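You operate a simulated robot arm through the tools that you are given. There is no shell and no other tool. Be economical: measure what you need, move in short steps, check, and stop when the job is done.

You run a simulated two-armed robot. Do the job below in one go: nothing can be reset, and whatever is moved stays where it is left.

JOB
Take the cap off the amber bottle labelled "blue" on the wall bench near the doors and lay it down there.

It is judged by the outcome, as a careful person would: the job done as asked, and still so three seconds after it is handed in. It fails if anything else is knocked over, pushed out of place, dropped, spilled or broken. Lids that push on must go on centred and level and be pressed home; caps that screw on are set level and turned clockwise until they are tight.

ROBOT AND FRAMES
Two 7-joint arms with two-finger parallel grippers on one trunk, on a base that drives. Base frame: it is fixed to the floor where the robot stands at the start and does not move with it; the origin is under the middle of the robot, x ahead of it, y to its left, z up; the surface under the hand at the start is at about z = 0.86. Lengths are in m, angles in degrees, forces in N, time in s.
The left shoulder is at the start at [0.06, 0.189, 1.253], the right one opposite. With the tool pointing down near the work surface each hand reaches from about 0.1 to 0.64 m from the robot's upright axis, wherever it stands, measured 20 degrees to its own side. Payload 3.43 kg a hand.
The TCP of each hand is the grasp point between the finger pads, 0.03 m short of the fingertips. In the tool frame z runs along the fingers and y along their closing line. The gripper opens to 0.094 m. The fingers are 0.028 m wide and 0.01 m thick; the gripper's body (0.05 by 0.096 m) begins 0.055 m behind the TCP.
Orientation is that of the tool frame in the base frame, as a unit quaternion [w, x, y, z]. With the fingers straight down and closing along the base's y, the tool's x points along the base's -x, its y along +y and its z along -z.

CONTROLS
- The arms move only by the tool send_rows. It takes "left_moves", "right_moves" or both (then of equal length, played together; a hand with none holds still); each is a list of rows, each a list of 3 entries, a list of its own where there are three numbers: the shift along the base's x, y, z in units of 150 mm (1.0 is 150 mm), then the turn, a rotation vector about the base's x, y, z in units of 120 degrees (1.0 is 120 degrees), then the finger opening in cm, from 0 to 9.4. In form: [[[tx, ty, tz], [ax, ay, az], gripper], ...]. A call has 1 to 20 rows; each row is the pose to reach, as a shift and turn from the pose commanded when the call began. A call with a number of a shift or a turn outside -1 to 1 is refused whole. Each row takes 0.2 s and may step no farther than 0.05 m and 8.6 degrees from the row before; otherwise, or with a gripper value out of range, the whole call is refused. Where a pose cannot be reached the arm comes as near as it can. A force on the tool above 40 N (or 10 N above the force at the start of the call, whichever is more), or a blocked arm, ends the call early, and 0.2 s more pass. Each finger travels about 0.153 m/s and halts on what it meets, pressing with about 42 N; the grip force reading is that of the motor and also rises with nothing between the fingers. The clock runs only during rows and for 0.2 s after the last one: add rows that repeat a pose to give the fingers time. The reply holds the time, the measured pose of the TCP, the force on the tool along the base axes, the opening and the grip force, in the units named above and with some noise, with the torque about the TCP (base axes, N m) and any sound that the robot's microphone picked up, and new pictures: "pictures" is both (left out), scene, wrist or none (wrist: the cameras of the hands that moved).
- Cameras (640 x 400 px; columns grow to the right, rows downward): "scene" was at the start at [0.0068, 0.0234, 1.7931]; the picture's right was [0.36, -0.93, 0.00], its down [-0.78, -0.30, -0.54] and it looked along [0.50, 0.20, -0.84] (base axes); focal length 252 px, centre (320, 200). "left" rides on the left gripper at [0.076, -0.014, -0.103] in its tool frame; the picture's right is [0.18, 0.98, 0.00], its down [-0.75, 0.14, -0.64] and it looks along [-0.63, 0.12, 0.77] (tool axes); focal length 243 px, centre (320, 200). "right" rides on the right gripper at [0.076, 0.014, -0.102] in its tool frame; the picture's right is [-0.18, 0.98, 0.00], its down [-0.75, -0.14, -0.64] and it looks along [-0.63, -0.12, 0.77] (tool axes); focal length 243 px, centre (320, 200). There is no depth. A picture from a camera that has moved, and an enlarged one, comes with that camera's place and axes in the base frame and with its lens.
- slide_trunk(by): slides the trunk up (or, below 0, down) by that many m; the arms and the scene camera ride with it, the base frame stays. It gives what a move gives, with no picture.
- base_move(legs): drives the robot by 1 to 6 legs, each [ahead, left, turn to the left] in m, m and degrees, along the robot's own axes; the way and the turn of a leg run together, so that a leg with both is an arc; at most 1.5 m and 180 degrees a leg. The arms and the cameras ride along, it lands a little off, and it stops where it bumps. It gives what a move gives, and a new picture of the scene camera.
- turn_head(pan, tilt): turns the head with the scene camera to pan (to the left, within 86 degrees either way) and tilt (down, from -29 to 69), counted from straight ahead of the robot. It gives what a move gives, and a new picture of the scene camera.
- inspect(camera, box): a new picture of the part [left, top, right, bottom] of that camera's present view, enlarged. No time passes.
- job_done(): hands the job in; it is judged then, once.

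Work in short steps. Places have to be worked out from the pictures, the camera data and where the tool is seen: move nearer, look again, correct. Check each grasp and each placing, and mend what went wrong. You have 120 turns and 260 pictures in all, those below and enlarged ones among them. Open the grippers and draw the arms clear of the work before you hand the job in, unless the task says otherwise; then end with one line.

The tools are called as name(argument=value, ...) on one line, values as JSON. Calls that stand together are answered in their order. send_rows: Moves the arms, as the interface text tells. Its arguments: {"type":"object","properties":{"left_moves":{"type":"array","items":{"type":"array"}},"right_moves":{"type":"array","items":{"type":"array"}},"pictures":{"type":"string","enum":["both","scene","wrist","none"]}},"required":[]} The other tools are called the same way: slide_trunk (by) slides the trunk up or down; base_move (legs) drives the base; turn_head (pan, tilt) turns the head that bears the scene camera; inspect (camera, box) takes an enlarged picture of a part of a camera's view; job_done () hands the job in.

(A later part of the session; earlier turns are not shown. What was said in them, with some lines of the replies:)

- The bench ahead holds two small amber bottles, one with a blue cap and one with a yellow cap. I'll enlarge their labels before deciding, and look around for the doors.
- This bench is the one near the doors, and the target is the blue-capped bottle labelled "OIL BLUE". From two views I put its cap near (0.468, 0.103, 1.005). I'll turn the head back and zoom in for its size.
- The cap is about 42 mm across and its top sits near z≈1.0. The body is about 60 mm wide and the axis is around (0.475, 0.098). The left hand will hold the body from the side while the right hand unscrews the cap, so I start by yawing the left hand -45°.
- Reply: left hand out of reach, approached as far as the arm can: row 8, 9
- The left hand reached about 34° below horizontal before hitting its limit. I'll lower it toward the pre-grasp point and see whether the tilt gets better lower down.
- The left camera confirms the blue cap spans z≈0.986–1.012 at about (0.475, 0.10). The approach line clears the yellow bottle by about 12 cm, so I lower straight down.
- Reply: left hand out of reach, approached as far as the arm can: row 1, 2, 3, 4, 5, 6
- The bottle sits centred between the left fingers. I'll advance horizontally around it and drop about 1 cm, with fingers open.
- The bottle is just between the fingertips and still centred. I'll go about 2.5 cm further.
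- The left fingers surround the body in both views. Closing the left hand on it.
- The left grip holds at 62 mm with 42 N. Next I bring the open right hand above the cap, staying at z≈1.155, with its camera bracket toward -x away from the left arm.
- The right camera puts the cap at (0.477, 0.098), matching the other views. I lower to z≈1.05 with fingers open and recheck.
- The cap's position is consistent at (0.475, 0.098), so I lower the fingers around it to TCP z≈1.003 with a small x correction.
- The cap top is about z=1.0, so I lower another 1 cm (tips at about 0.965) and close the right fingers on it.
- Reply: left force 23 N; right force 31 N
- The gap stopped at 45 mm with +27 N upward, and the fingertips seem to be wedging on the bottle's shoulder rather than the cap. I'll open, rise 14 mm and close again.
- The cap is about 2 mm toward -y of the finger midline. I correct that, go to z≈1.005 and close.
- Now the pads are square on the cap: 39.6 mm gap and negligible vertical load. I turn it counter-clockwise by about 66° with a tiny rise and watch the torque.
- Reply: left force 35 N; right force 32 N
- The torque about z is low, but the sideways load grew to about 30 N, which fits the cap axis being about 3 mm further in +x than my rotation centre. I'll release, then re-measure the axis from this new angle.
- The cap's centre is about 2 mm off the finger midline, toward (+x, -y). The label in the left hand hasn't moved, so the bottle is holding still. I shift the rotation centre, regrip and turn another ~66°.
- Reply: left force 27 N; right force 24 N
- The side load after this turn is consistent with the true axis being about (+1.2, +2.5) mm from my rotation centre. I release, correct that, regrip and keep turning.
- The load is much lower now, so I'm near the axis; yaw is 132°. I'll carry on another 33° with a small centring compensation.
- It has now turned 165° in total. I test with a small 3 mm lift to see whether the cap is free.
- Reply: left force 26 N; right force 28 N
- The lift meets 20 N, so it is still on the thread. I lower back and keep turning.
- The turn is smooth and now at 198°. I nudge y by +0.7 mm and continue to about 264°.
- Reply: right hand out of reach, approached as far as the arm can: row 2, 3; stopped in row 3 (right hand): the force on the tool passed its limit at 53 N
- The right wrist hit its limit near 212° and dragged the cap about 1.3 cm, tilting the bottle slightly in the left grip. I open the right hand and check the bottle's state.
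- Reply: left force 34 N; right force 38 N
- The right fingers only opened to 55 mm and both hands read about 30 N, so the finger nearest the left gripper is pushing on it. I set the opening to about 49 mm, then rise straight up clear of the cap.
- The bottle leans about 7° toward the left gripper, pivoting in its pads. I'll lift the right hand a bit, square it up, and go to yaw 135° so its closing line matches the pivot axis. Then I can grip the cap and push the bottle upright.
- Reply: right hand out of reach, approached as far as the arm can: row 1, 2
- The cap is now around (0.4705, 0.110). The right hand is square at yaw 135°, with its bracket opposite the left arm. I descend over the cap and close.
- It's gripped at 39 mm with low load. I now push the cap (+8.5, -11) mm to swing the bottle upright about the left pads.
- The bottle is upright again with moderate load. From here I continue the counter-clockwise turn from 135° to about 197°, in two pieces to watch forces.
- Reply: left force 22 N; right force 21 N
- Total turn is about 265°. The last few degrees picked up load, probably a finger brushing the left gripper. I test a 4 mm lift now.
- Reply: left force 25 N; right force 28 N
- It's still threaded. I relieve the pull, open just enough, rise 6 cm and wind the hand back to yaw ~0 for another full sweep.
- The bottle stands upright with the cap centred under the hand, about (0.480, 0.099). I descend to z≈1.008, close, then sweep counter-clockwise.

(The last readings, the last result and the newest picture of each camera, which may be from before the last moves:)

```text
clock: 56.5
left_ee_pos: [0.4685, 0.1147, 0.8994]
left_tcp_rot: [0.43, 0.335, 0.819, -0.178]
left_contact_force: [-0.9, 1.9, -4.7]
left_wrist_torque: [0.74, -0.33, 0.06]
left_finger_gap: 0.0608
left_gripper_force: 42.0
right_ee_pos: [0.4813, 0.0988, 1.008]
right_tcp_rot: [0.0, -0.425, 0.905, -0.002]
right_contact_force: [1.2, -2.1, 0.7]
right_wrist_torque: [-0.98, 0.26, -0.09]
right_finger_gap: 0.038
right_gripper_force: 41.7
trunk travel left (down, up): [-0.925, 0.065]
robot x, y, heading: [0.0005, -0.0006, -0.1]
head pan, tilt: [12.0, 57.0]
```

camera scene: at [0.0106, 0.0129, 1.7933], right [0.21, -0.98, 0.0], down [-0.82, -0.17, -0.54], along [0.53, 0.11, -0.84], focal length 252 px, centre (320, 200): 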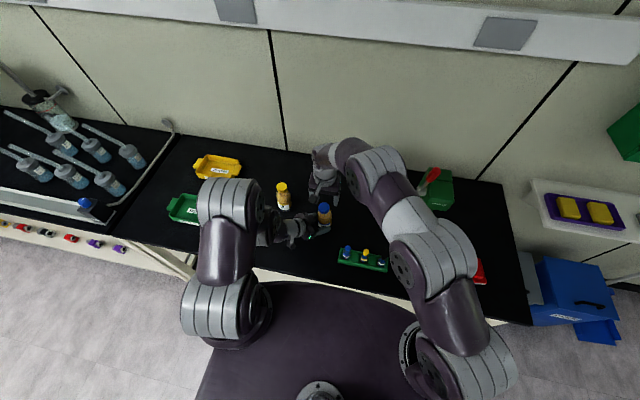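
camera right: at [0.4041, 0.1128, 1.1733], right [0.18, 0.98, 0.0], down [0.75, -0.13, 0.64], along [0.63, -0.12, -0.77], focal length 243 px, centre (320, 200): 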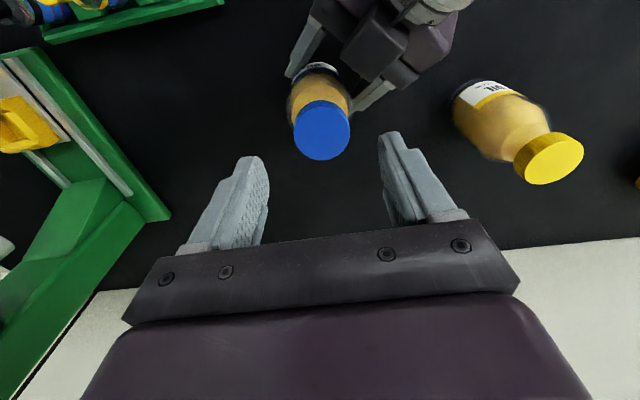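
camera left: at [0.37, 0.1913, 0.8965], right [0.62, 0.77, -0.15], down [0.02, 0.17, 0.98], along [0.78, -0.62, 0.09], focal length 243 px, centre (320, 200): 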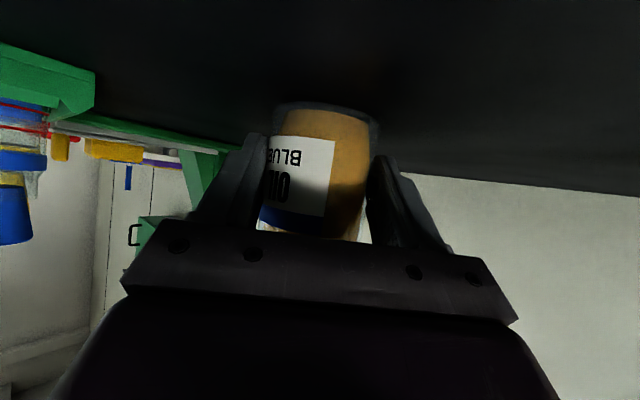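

Loads are small. Continuing the sweep.

send_rows(right_moves=[[[0, 0, 0.001], [0, 0, 0.069], 3], [[0, 0, 0.002], [0, 0, 0.138], 3], [[0, 0, 0.003], [0, 0, 0.207], 3], [[0, 0, 0.004], [0, 0, 0.276], 3], [[0, 0, 0.005], [0, 0, 0.345], 3], [[0, 0, 0.006], [0, 0, 0.414], 3]], pictures="none")

send_rows(right_moves=[[[0, 0, 0.001], [0, 0, 0.069], 3], [[0, 0, 0.002], [0, 0, 0.138], 3], [[0, 0, 0.003], [0, 0, 0.207], 3], [[0, 0, 0.004], [0, 0, 0.276], 3], [[0, 0, 0.005], [0, 0, 0.345], 3], [[0, 0, 0.006], [0, 0, 0.414], 3]], pictures="none")

inspect(camera="right", box=[240, 100, 420, 250])

inspect(camera="left", box=[200, 80, 440, 230])

```text
clock: 57.9
left_ee_pos: [0.4681, 0.1133, 0.9002]
left_tcp_rot: [0.43, 0.337, 0.819, -0.179]
left_contact_force: [0.6, 1.1, -1.9]
left_wrist_torque: [-0.03, 0.11, 0.04]
left_finger_gap: 0.0605
left_gripper_force: 41.7
right_ee_pos: [0.4817, 0.0997, 1.0105]
right_tcp_rot: [-0.002, 0.766, -0.642, 0.002]
right_contact_force: [-1.0, -1.0, 0.1]
right_wrist_torque: [-0.01, 0.01, -0.05]
right_finger_gap: 0.038
right_gripper_force: 42.1
trunk travel left (down, up): [-0.925, 0.065]
robot x, y, heading: [-0.0016, 0.0002, -0.0]
head pan, tilt: [12.0, 57.0]
```

```text
clock: 59.3
left_ee_pos: [0.4689, 0.1129, 0.8985]
left_tcp_rot: [0.43, 0.335, 0.819, -0.178]
left_contact_force: [0.6, 0.7, -2.9]
left_wrist_torque: [0.01, 0.06, 0.01]
left_finger_gap: 0.0605
left_gripper_force: 42.0
right_ee_pos: [0.4807, 0.0996, 1.0108]
right_tcp_rot: [-0.002, 0.965, -0.263, 0.001]
right_contact_force: [-0.5, 0.3, -0.3]
right_wrist_torque: [-0.02, 0.02, 0.03]
right_finger_gap: 0.0383
right_gripper_force: 41.9
trunk travel left (down, up): [-0.925, 0.065]
robot x, y, heading: [-0.0007, 0.0041, 0.1]
head pan, tilt: [12.0, 57.0]
```

```text
2.67 times, centred on (330, 175) of right
camera zoom: at [0.5385, 0.047, 1.115], right [-0.66, -0.76, 0.0], down [-0.58, 0.5, 0.64], along [-0.48, 0.42, -0.77], focal length 647 px, centre (293, 267)
```

zoom: 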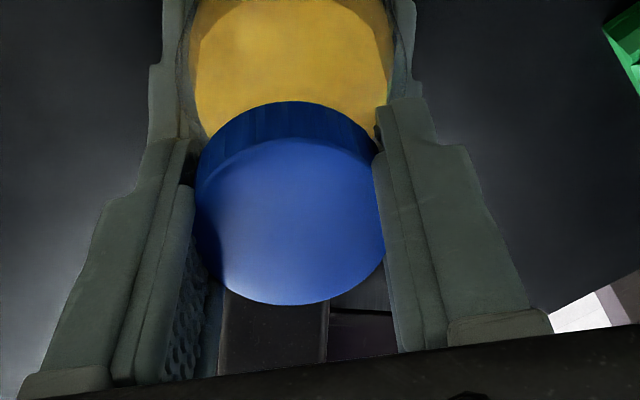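

```text
2.67 times, centred on (320, 155) of left
camera zoom: at [0.3684, 0.1927, 0.8956], right [0.62, 0.77, -0.15], down [0.03, 0.17, 0.98], along [0.79, -0.61, 0.09], focal length 647 px, centre (320, 320)
```

zoom: 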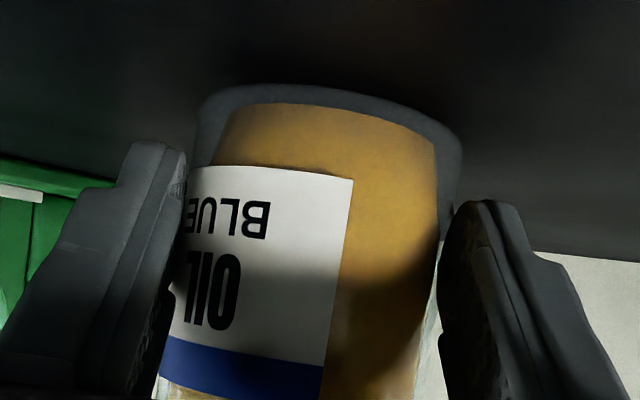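

All forces have dropped to zero, so the cap looks free of the thread. I lift it gently.

send_rows(right_moves=[[[0, 0, 0.02], [0, 0, 0], 3], [[0, 0, 0.05], [0, 0, 0], 3], [[0, 0, 0.1], [0, 0, 0], 3], [[0, 0, 0.2], [0, 0, 0], 3], [[0, 0, 0.3], [0, 0, 0], 3]], pictures="both")

inspect(camera="scene", box=[240, 140, 400, 240])

```text
clock: 60.5
left_ee_pos: [0.4682, 0.1131, 0.9]
left_tcp_rot: [0.43, 0.336, 0.819, -0.178]
left_contact_force: [-0.1, 0.2, -3.1]
left_wrist_torque: [0.01, 0.02, 0.0]
left_finger_gap: 0.0605
left_gripper_force: 42.0
right_ee_pos: [0.4809, 0.1003, 1.0569]
right_tcp_rot: [-0.002, 0.965, -0.264, 0.0]
right_contact_force: [0.4, 0.0, -0.8]
right_wrist_torque: [0.02, -0.02, 0.0]
right_finger_gap: 0.0381
right_gripper_force: 42.5
trunk travel left (down, up): [-0.925, 0.065]
robot x, y, heading: [-0.0, -0.0047, 0.1]
head pan, tilt: [12.0, 57.0]
camera scene: at [0.0103, 0.0128, 1.7933], right [0.21, -0.98, 0.0], down [-0.82, -0.17, -0.54], along [0.53, 0.11, -0.84], focal length 252 px, centre (320, 200)
camera right: at [0.5388, 0.0474, 1.16], right [-0.66, -0.75, 0.0], down [-0.58, 0.5, 0.64], along [-0.48, 0.42, -0.77], focal length 243 px, centre (320, 200)
```

scene: 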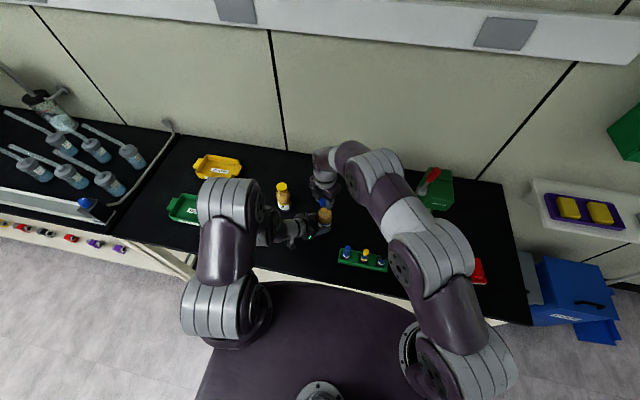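
right: 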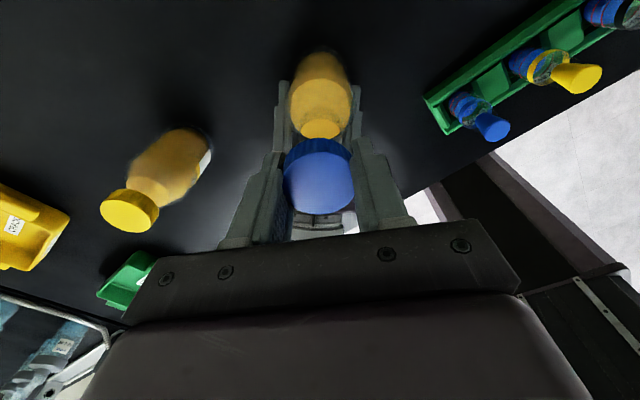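

```text
4.00 times, centred on (320, 190) of scene
camera zoom: at [0.0103, 0.0128, 1.7933], right [0.21, -0.98, 0.0], down [-0.82, -0.17, -0.54], along [0.53, 0.11, -0.84], focal length 1009 px, centre (320, 240)
```

zoom: 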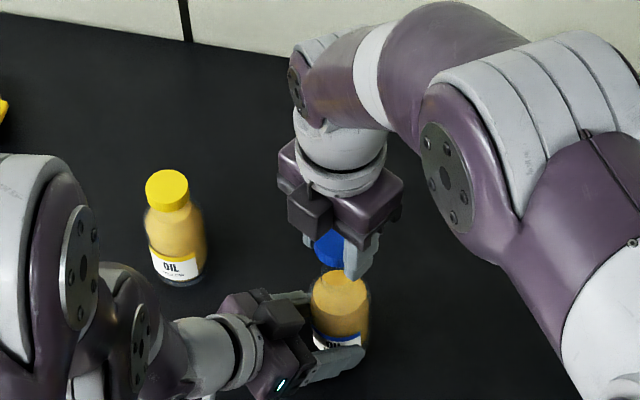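

The cap is off, with the bottle neck bare below it. I'll carry the cap up and over to the empty bench patch near (0.55, 0.0).

send_rows(right_moves=[[[0, 0, 0.15], [0, 0, 0], 3], [[0, 0, 0.3], [0, 0, 0], 3], [[0.1, -0.15, 0.3], [0, 0, 0], 3], [[0.2, -0.3, 0.3], [0, 0, 0], 3], [[0.3, -0.45, 0.3], [0, 0, 0], 3], [[0.4, -0.6, 0.3], [0, 0, 0], 3], [[0.46, -0.67, 0.1], [0, 0, 0], 3], [[0.46, -0.67, -0.1], [0, 0, 0], 3], [[0.46, -0.67, -0.1], [0, 0, 0], 3]], pictures="both")

inspect(camera="scene", box=[240, 140, 400, 240])

```text
clock: 62.5
left_ee_pos: [0.4681, 0.1132, 0.8987]
left_tcp_rot: [0.43, 0.336, 0.819, -0.178]
left_contact_force: [-0.3, -0.4, -3.2]
left_wrist_torque: [0.0, 0.05, 0.01]
left_finger_gap: 0.0606
left_gripper_force: 42.1
right_ee_pos: [0.5484, -0.0026, 1.0413]
right_tcp_rot: [-0.002, 0.965, -0.264, 0.0]
right_contact_force: [0.7, -0.2, -0.4]
right_wrist_torque: [0.0, -0.03, 0.02]
right_finger_gap: 0.0379
right_gripper_force: 42.1
trunk travel left (down, up): [-0.925, 0.065]
robot x, y, heading: [-0.0023, 0.0009, -0.2]
head pan, tilt: [12.0, 57.0]
camera scene: at [0.0101, 0.0126, 1.7933], right [0.21, -0.98, 0.0], down [-0.82, -0.17, -0.54], along [0.53, 0.11, -0.84], focal length 252 px, centre (320, 200)
camera right: at [0.6067, -0.0549, 1.1439], right [-0.66, -0.75, 0.0], down [-0.58, 0.5, 0.64], along [-0.48, 0.43, -0.77], focal length 243 px, centre (320, 200)
```

scene: 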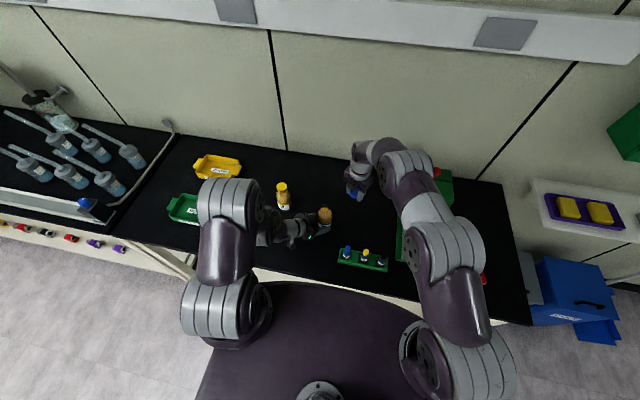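
right: 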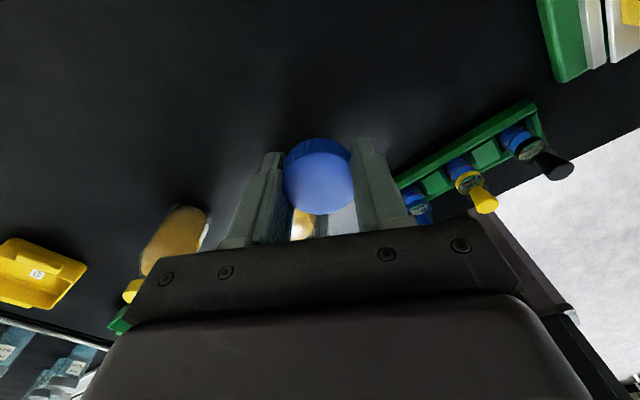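

```text
4.00 times, centred on (320, 190) of scene
camera zoom: at [0.0101, 0.0126, 1.7933], right [0.21, -0.98, 0.0], down [-0.82, -0.17, -0.54], along [0.53, 0.11, -0.84], focal length 1009 px, centre (320, 240)
```

zoom: 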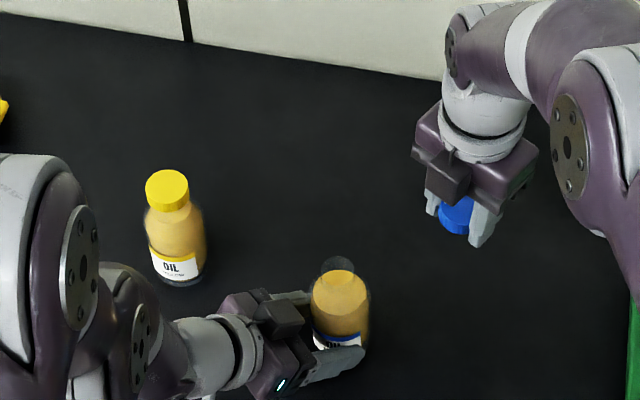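

The patch below is clear. I descend to about 0.905, then feel for the surface in small steps.

send_rows(right_moves=[[[0, 0, -0.2], [0, 0, 0], 3], [[0, 0, -0.4], [0, 0, 0], 3], [[0, 0, -0.6], [0, 0, 0], 3], [[0, 0, -0.8], [0, 0, 0], 3], [[0, 0, -0.89], [0, 0, 0], 3], [[0, 0, -0.89], [0, 0, 0], 3]], pictures="wrist")

send_rows(right_moves=[[[0, 0, -0.02], [0, 0, 0], 3], [[0, 0, -0.04], [0, 0, 0], 3], [[0, 0, -0.06], [0, 0, 0], 3]], pictures="none")

```text
clock: 63.9
left_ee_pos: [0.4683, 0.1122, 0.8997]
left_tcp_rot: [0.43, 0.336, 0.819, -0.178]
left_contact_force: [0.7, -0.8, -2.9]
left_wrist_torque: [0.01, 0.08, -0.01]
left_finger_gap: 0.0606
left_gripper_force: 42.0
right_ee_pos: [0.5489, -0.0029, 0.9078]
right_tcp_rot: [-0.002, 0.965, -0.263, 0.0]
right_contact_force: [0.1, -0.2, -0.1]
right_wrist_torque: [0.01, -0.02, -0.01]
right_finger_gap: 0.0383
right_gripper_force: 42.1
trunk travel left (down, up): [-0.925, 0.065]
robot x, y, heading: [-0.0008, 0.0006, 0.2]
head pan, tilt: [12.0, 57.0]
camera right: at [0.6077, -0.0543, 1.0105], right [-0.66, -0.75, 0.0], down [-0.58, 0.5, 0.64], along [-0.48, 0.42, -0.77], focal length 243 px, centre (320, 200)
```

right: 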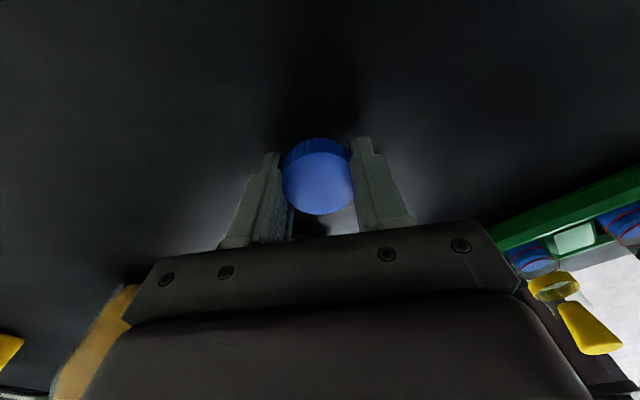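

```text
clock: 64.7
left_ee_pos: [0.4683, 0.1132, 0.8998]
left_tcp_rot: [0.43, 0.336, 0.819, -0.179]
left_contact_force: [-0.1, 0.0, -1.8]
left_wrist_torque: [0.06, 0.03, -0.03]
left_finger_gap: 0.0602
left_gripper_force: 42.2
right_ee_pos: [0.549, -0.002, 0.8978]
right_tcp_rot: [-0.002, 0.965, -0.263, 0.0]
right_contact_force: [-0.8, -0.3, -0.4]
right_wrist_torque: [0.01, 0.02, 0.02]
right_finger_gap: 0.0381
right_gripper_force: 41.9
trunk travel left (down, up): [-0.925, 0.065]
robot x, y, heading: [-0.0004, 0.0032, -0.1]
head pan, tilt: [12.0, 57.0]
```

Not touching yet at 0.898. I continue down in 1.5 mm steps until contact.

send_rows(right_moves=[[[0, 0, -0.01], [0, 0, 0], 3], [[0, 0, -0.02], [0, 0, 0], 3], [[0, 0, -0.03], [0, 0, 0], 3]], pictures="none")

inspect(camera="right", box=[240, 100, 420, 250])

```text
clock: 65.5
left_ee_pos: [0.4679, 0.1145, 0.8987]
left_tcp_rot: [0.431, 0.335, 0.819, -0.178]
left_contact_force: [0.9, 0.0, -3.3]
left_wrist_torque: [0.03, 0.03, -0.02]
left_finger_gap: 0.0606
left_gripper_force: 41.9
right_ee_pos: [0.5501, -0.0018, 0.8938]
right_tcp_rot: [-0.003, 0.965, -0.263, 0.001]
right_contact_force: [0.3, -0.3, -0.6]
right_wrist_torque: [0.03, -0.01, -0.01]
right_finger_gap: 0.0377
right_gripper_force: 42.0
trunk travel left (down, up): [-0.925, 0.065]
robot x, y, heading: [-0.0005, -0.0014, -0.2]
head pan, tilt: [12.0, 57.0]
```

```text
2.67 times, centred on (330, 175) of right
camera zoom: at [0.6075, -0.0536, 0.9973], right [-0.66, -0.75, 0.0], down [-0.58, 0.5, 0.64], along [-0.48, 0.43, -0.77], focal length 647 px, centre (293, 267)
```

zoom: 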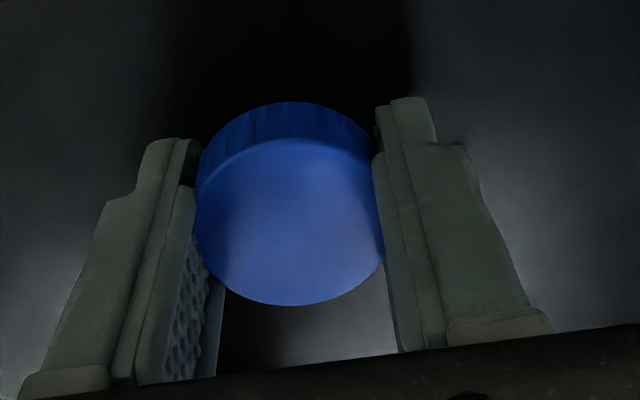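

send_rows(right_moves=[[[0, 0, -0.008], [0, 0, 0], 3], [[0, 0, -0.016], [0, 0, 0], 3], [[0, 0, -0.024], [0, 0, 0], 3]], pictures="none")

```text
clock: 66.3
left_ee_pos: [0.4681, 0.112, 0.8994]
left_tcp_rot: [0.43, 0.336, 0.819, -0.178]
left_contact_force: [0.6, -0.8, -3.8]
left_wrist_torque: [0.1, 0.03, 0.01]
left_finger_gap: 0.0604
left_gripper_force: 41.7
right_ee_pos: [0.5507, -0.0019, 0.8907]
right_tcp_rot: [-0.002, 0.965, -0.263, 0.001]
right_contact_force: [-0.1, 0.3, 1.3]
right_wrist_torque: [0.0, -0.02, 0.01]
right_finger_gap: 0.0379
right_gripper_force: 42.3
trunk travel left (down, up): [-0.925, 0.065]
robot x, y, heading: [0.0016, 0.0023, 0.1]
head pan, tilt: [12.0, 57.0]
```

The first hint of contact appears (+1.3 N) at 0.8907. I go a touch further to confirm.

send_rows(right_moves=[[[0, 0, -0.007], [0, 0, 0], 3], [[0, 0, -0.014], [0, 0, 0], 3]], pictures="none")

```text
clock: 66.9
left_ee_pos: [0.4668, 0.1123, 0.8998]
left_tcp_rot: [0.431, 0.335, 0.819, -0.177]
left_contact_force: [0.8, 0.0, -2.9]
left_wrist_torque: [0.04, 0.07, 0.0]
left_finger_gap: 0.0609
left_gripper_force: 42.1
right_ee_pos: [0.5497, -0.0014, 0.8907]
right_tcp_rot: [-0.003, 0.965, -0.262, 0.002]
right_contact_force: [0.9, -2.1, 14.4]
right_wrist_torque: [-0.3, 0.3, 0.11]
right_finger_gap: 0.0379
right_gripper_force: 42.0
trunk travel left (down, up): [-0.925, 0.065]
robot x, y, heading: [-0.0027, 0.0, 0.0]
head pan, tilt: [12.0, 57.0]
```

Contact is confirmed at 14 N. I back off 1.5 mm, open, and rise straight up.

send_rows(right_moves=[[[0, 0, 0.009], [0, 0, 0], 3.4], [[0, 0, 0.009], [0, 0, 0], 4.2], [[0, 0, 0.009], [0, 0, 0], 5.2], [[0, 0, 0.009], [0, 0, 0], 6], [[0, 0, 0.05], [0, 0, 0], 6], [[0, 0, 0.15], [0, 0, 0], 6], [[0, 0, 0.35], [0, 0, 0], 6], [[0, 0, 0.6], [0, 0, 0], 6], [[0, 0, 0.9], [0, 0, 0], 6], [[0, 0, 0.9], [0, 0, 0], 6]], pictures="both")

inspect(camera="left", box=[200, 80, 440, 230])

inspect(camera="scene", box=[240, 140, 400, 240])

```text
clock: 69.1
left_ee_pos: [0.4701, 0.1136, 0.8998]
left_tcp_rot: [0.43, 0.336, 0.819, -0.178]
left_contact_force: [0.3, -0.2, -2.0]
left_wrist_torque: [0.07, 0.06, 0.0]
left_finger_gap: 0.0605
left_gripper_force: 41.9
right_ee_pos: [0.5491, -0.0024, 1.0247]
right_tcp_rot: [-0.002, 0.965, -0.263, 0.0]
right_contact_force: [0.0, 0.4, 0.1]
right_wrist_torque: [-0.01, 0.03, -0.02]
right_finger_gap: 0.0599
right_gripper_force: 0.1
trunk travel left (down, up): [-0.925, 0.065]
robot x, y, heading: [0.0021, -0.0004, 0.0]
head pan, tilt: [12.0, 57.0]
camera scene: at [0.0113, 0.0128, 1.7933], right [0.21, -0.98, 0.0], down [-0.82, -0.17, -0.54], along [0.53, 0.11, -0.84], focal length 252 px, centre (320, 200)
camera right: at [0.6073, -0.0543, 1.1282], right [-0.66, -0.75, 0.0], down [-0.58, 0.5, 0.64], along [-0.48, 0.42, -0.77], focal length 243 px, centre (320, 200)
```

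scene: 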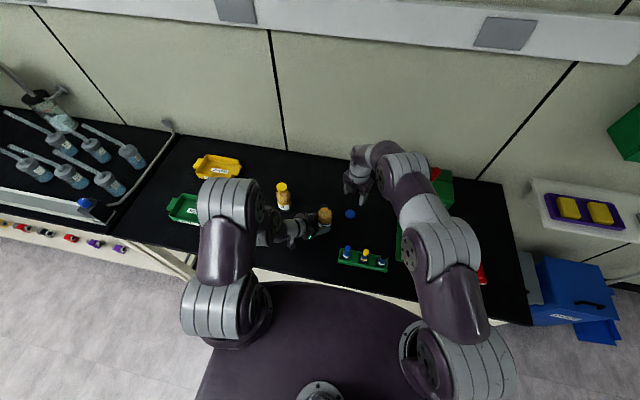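
right: 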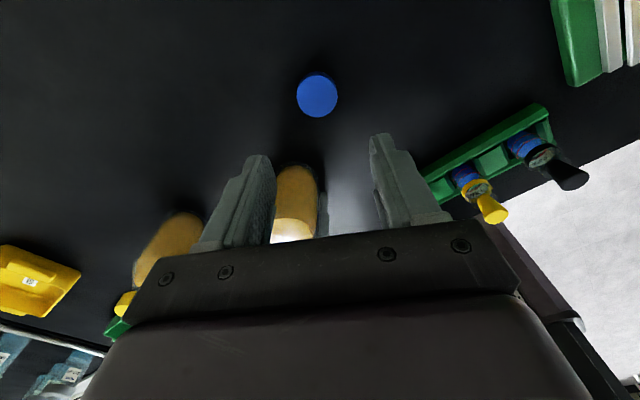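

```text
2.67 times, centred on (320, 155) of left
camera zoom: at [0.3688, 0.1926, 0.8955], right [0.62, 0.77, -0.15], down [0.03, 0.17, 0.98], along [0.79, -0.61, 0.09], focal length 647 px, centre (320, 320)
```

zoom: 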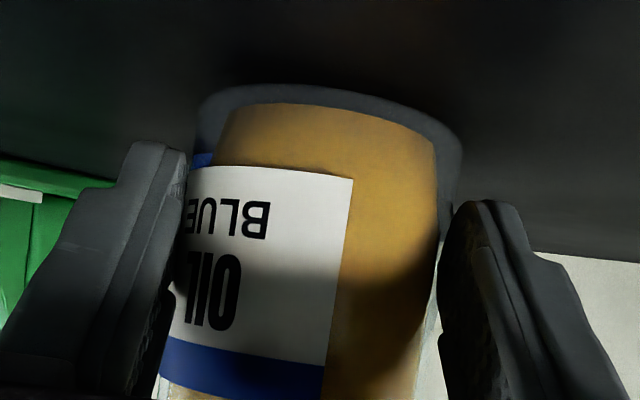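

```text
4.00 times, centred on (320, 190) of scene
camera zoom: at [0.0113, 0.0128, 1.7933], right [0.21, -0.98, 0.0], down [-0.82, -0.17, -0.54], along [0.53, 0.11, -0.84], focal length 1009 px, centre (320, 240)
```

zoom: 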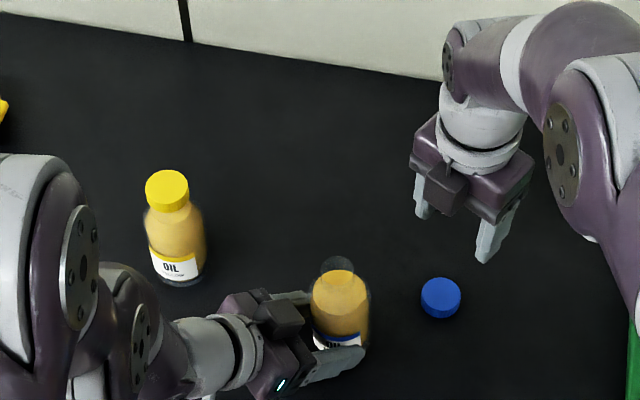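

The cap is on the bench. The left hand now carries about 3 N, so the bottle hangs a few mm above the surface. I lower it in 1 mm steps until it bears.

send_rows(left_moves=[[[0, 0, -0.007], [0, 0, 0], 4], [[0, 0, -0.014], [0, 0, 0], 4], [[0, 0, -0.014], [0, 0, 0], 4]], pictures="none")

```text
clock: 69.9
left_ee_pos: [0.4683, 0.113, 0.8999]
left_tcp_rot: [0.431, 0.336, 0.819, -0.177]
left_contact_force: [1.0, 2.9, 13.9]
left_wrist_torque: [0.1, -0.02, 0.01]
left_finger_gap: 0.0607
left_gripper_force: 42.5
right_ee_pos: [0.5483, -0.0031, 1.0255]
right_tcp_rot: [-0.003, 0.965, -0.263, 0.0]
right_contact_force: [-0.4, -0.7, 0.3]
right_wrist_torque: [0.0, 0.03, -0.03]
right_finger_gap: 0.0599
right_gripper_force: 0.1
trunk travel left (down, up): [-0.925, 0.065]
robot x, y, heading: [0.0012, 0.0009, 0.1]
head pan, tilt: [12.0, 57.0]
```

The bottle bears on the bench (+14 N). I ease up 1 mm and open the left fingers slowly.

send_rows(left_moves=[[[0, 0, 0.006], [0, 0, 0], 5.6], [[0, 0, 0.006], [0, 0, 0], 6.2], [[0, 0, 0.006], [0, 0, 0], 6.4], [[0, 0, 0.006], [0, 0, 0], 6.8], [[0, 0, 0.006], [0, 0, 0], 7.6], [[0, 0, 0.006], [0, 0, 0], 8.6], [[0, 0, 0.006], [0, 0, 0], 9.2], [[0, 0, 0.006], [0, 0, 0], 9.2]], pictures="wrist")

inspect(camera="scene", box=[240, 140, 400, 240])

```text
clock: 71.7
left_ee_pos: [0.4677, 0.1126, 0.8983]
left_tcp_rot: [0.43, 0.335, 0.819, -0.177]
left_contact_force: [0.2, 0.1, 0.7]
left_wrist_torque: [-0.02, 0.02, 0.0]
left_finger_gap: 0.0918
left_gripper_force: 0.1
right_ee_pos: [0.5486, -0.0031, 1.0248]
right_tcp_rot: [-0.002, 0.965, -0.263, 0.0]
right_contact_force: [-0.5, -0.1, -0.5]
right_wrist_torque: [0.0, 0.0, 0.0]
right_finger_gap: 0.0599
right_gripper_force: 0.1
trunk travel left (down, up): [-0.925, 0.065]
robot x, y, heading: [-0.004, 0.0001, 0.1]
head pan, tilt: [12.0, 57.0]
camera left: at [0.3678, 0.1926, 0.8948], right [0.62, 0.77, -0.15], down [0.03, 0.17, 0.98], along [0.79, -0.61, 0.09], focal length 243 px, centre (320, 200)
```

left: 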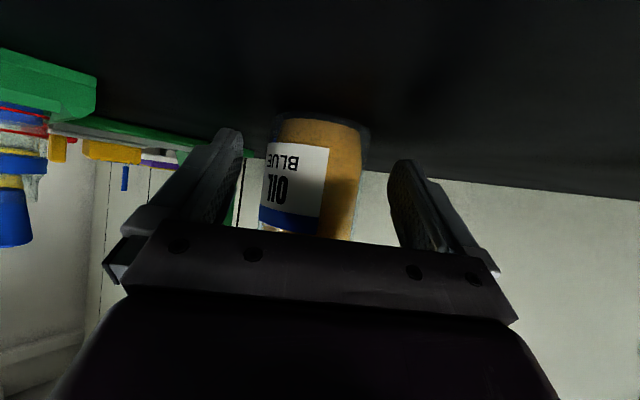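

```text
4.00 times, centred on (320, 190) of scene
camera zoom: at [0.0102, 0.0128, 1.7933], right [0.21, -0.98, 0.0], down [-0.82, -0.17, -0.54], along [0.53, 0.11, -0.84], focal length 1009 px, centre (320, 240)
```

zoom: 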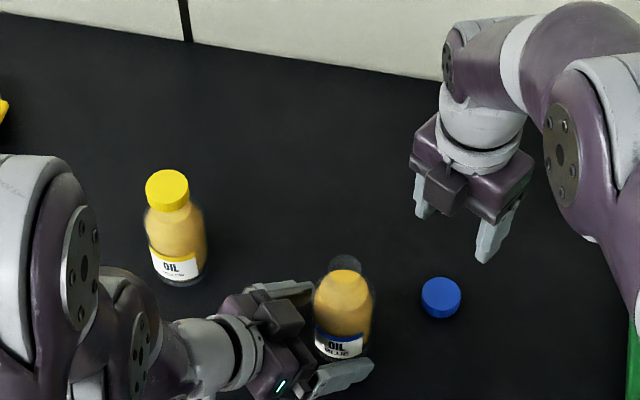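

The bottle stands upright, free between the fingers. I back the left hand out along its approach line.

send_rows(left_moves=[[[-0.1, 0.1, 0], [0, 0, 0], 9.2], [[-0.2, 0.2, 0], [0, 0, 0], 9.2], [[-0.3, 0.3, 0.02], [0, 0, 0], 9.2], [[-0.4, 0.4, 0.05], [0, 0, 0], 9.2], [[-0.5, 0.5, 0.1], [0, 0, 0], 9.2], [[-0.55, 0.55, 0.3], [0, 0, 0], 9.2], [[-0.55, 0.55, 0.6], [0, 0, 0], 9.2], [[-0.55, 0.55, 0.9], [0, 0, 0], 9.2]], right_moves=[[[0, 0, 0], [0, 0, 0], 6], [[0, 0, 0.1], [0, 0, 0], 6], [[0, 0, 0.2], [0, 0, 0], 6], [[0, 0, 0.3], [0, 0, 0], 6], [[0, 0, 0.4], [0, 0, 0], 6], [[0, 0, 0.5], [0, 0, 0], 6], [[0, 0, 0.6], [0, 0, 0], 6], [[0, 0, 0.7], [0, 0, 0], 6]], pictures="scene")

inspect(camera="scene", box=[240, 140, 400, 240])

```text
clock: 73.5
left_ee_pos: [0.3841, 0.1954, 1.0345]
left_tcp_rot: [0.43, 0.336, 0.819, -0.179]
left_contact_force: [-0.6, 1.2, 0.4]
left_wrist_torque: [0.01, 0.01, 0.01]
left_finger_gap: 0.0921
left_gripper_force: 0.1
left hand out of reach, approached as far as the arm can: row 6, 7
right_ee_pos: [0.5487, -0.0023, 1.1292]
right_tcp_rot: [-0.002, 0.965, -0.263, 0.0]
right_contact_force: [-0.4, -0.7, 0.9]
right_wrist_torque: [0.01, 0.0, 0.0]
right_finger_gap: 0.0599
right_gripper_force: 0.1
trunk travel left (down, up): [-0.925, 0.065]
robot x, y, heading: [0.001, -0.0015, -0.2]
head pan, tilt: [12.0, 57.0]
camera scene: at [0.0076, 0.0112, 1.7933], right [0.21, -0.98, 0.0], down [-0.82, -0.17, -0.55], along [0.53, 0.11, -0.84], focal length 252 px, centre (320, 200)
```

scene: 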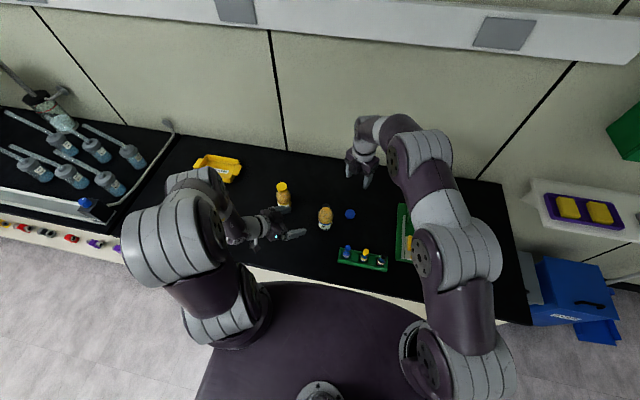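

```text
4.00 times, centred on (320, 190) of scene
camera zoom: at [0.0076, 0.0112, 1.7933], right [0.21, -0.98, 0.0], down [-0.82, -0.17, -0.55], along [0.53, 0.11, -0.84], focal length 1009 px, centre (320, 240)
```

zoom: 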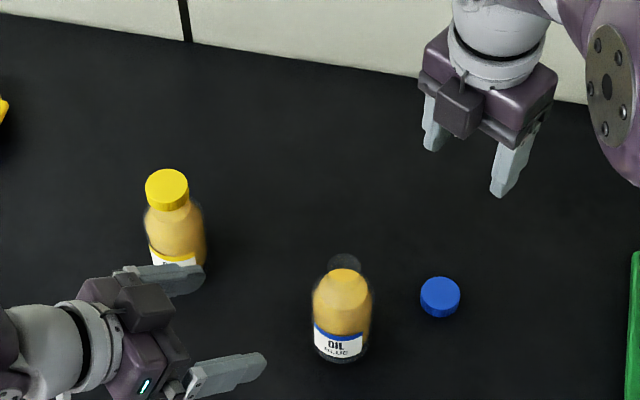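

The bottle stands upright and uncapped, the cap lies on the bench, the yellow bottle hasn't moved, and both hands are open and clear. Handing in.

job_done()

```text
The job is handed in.
```

The blue cap is off the amber bottle labelled "OIL BLUE" and lies on the wall bench beside it, and the bottle is standing upright with nothing else moved.
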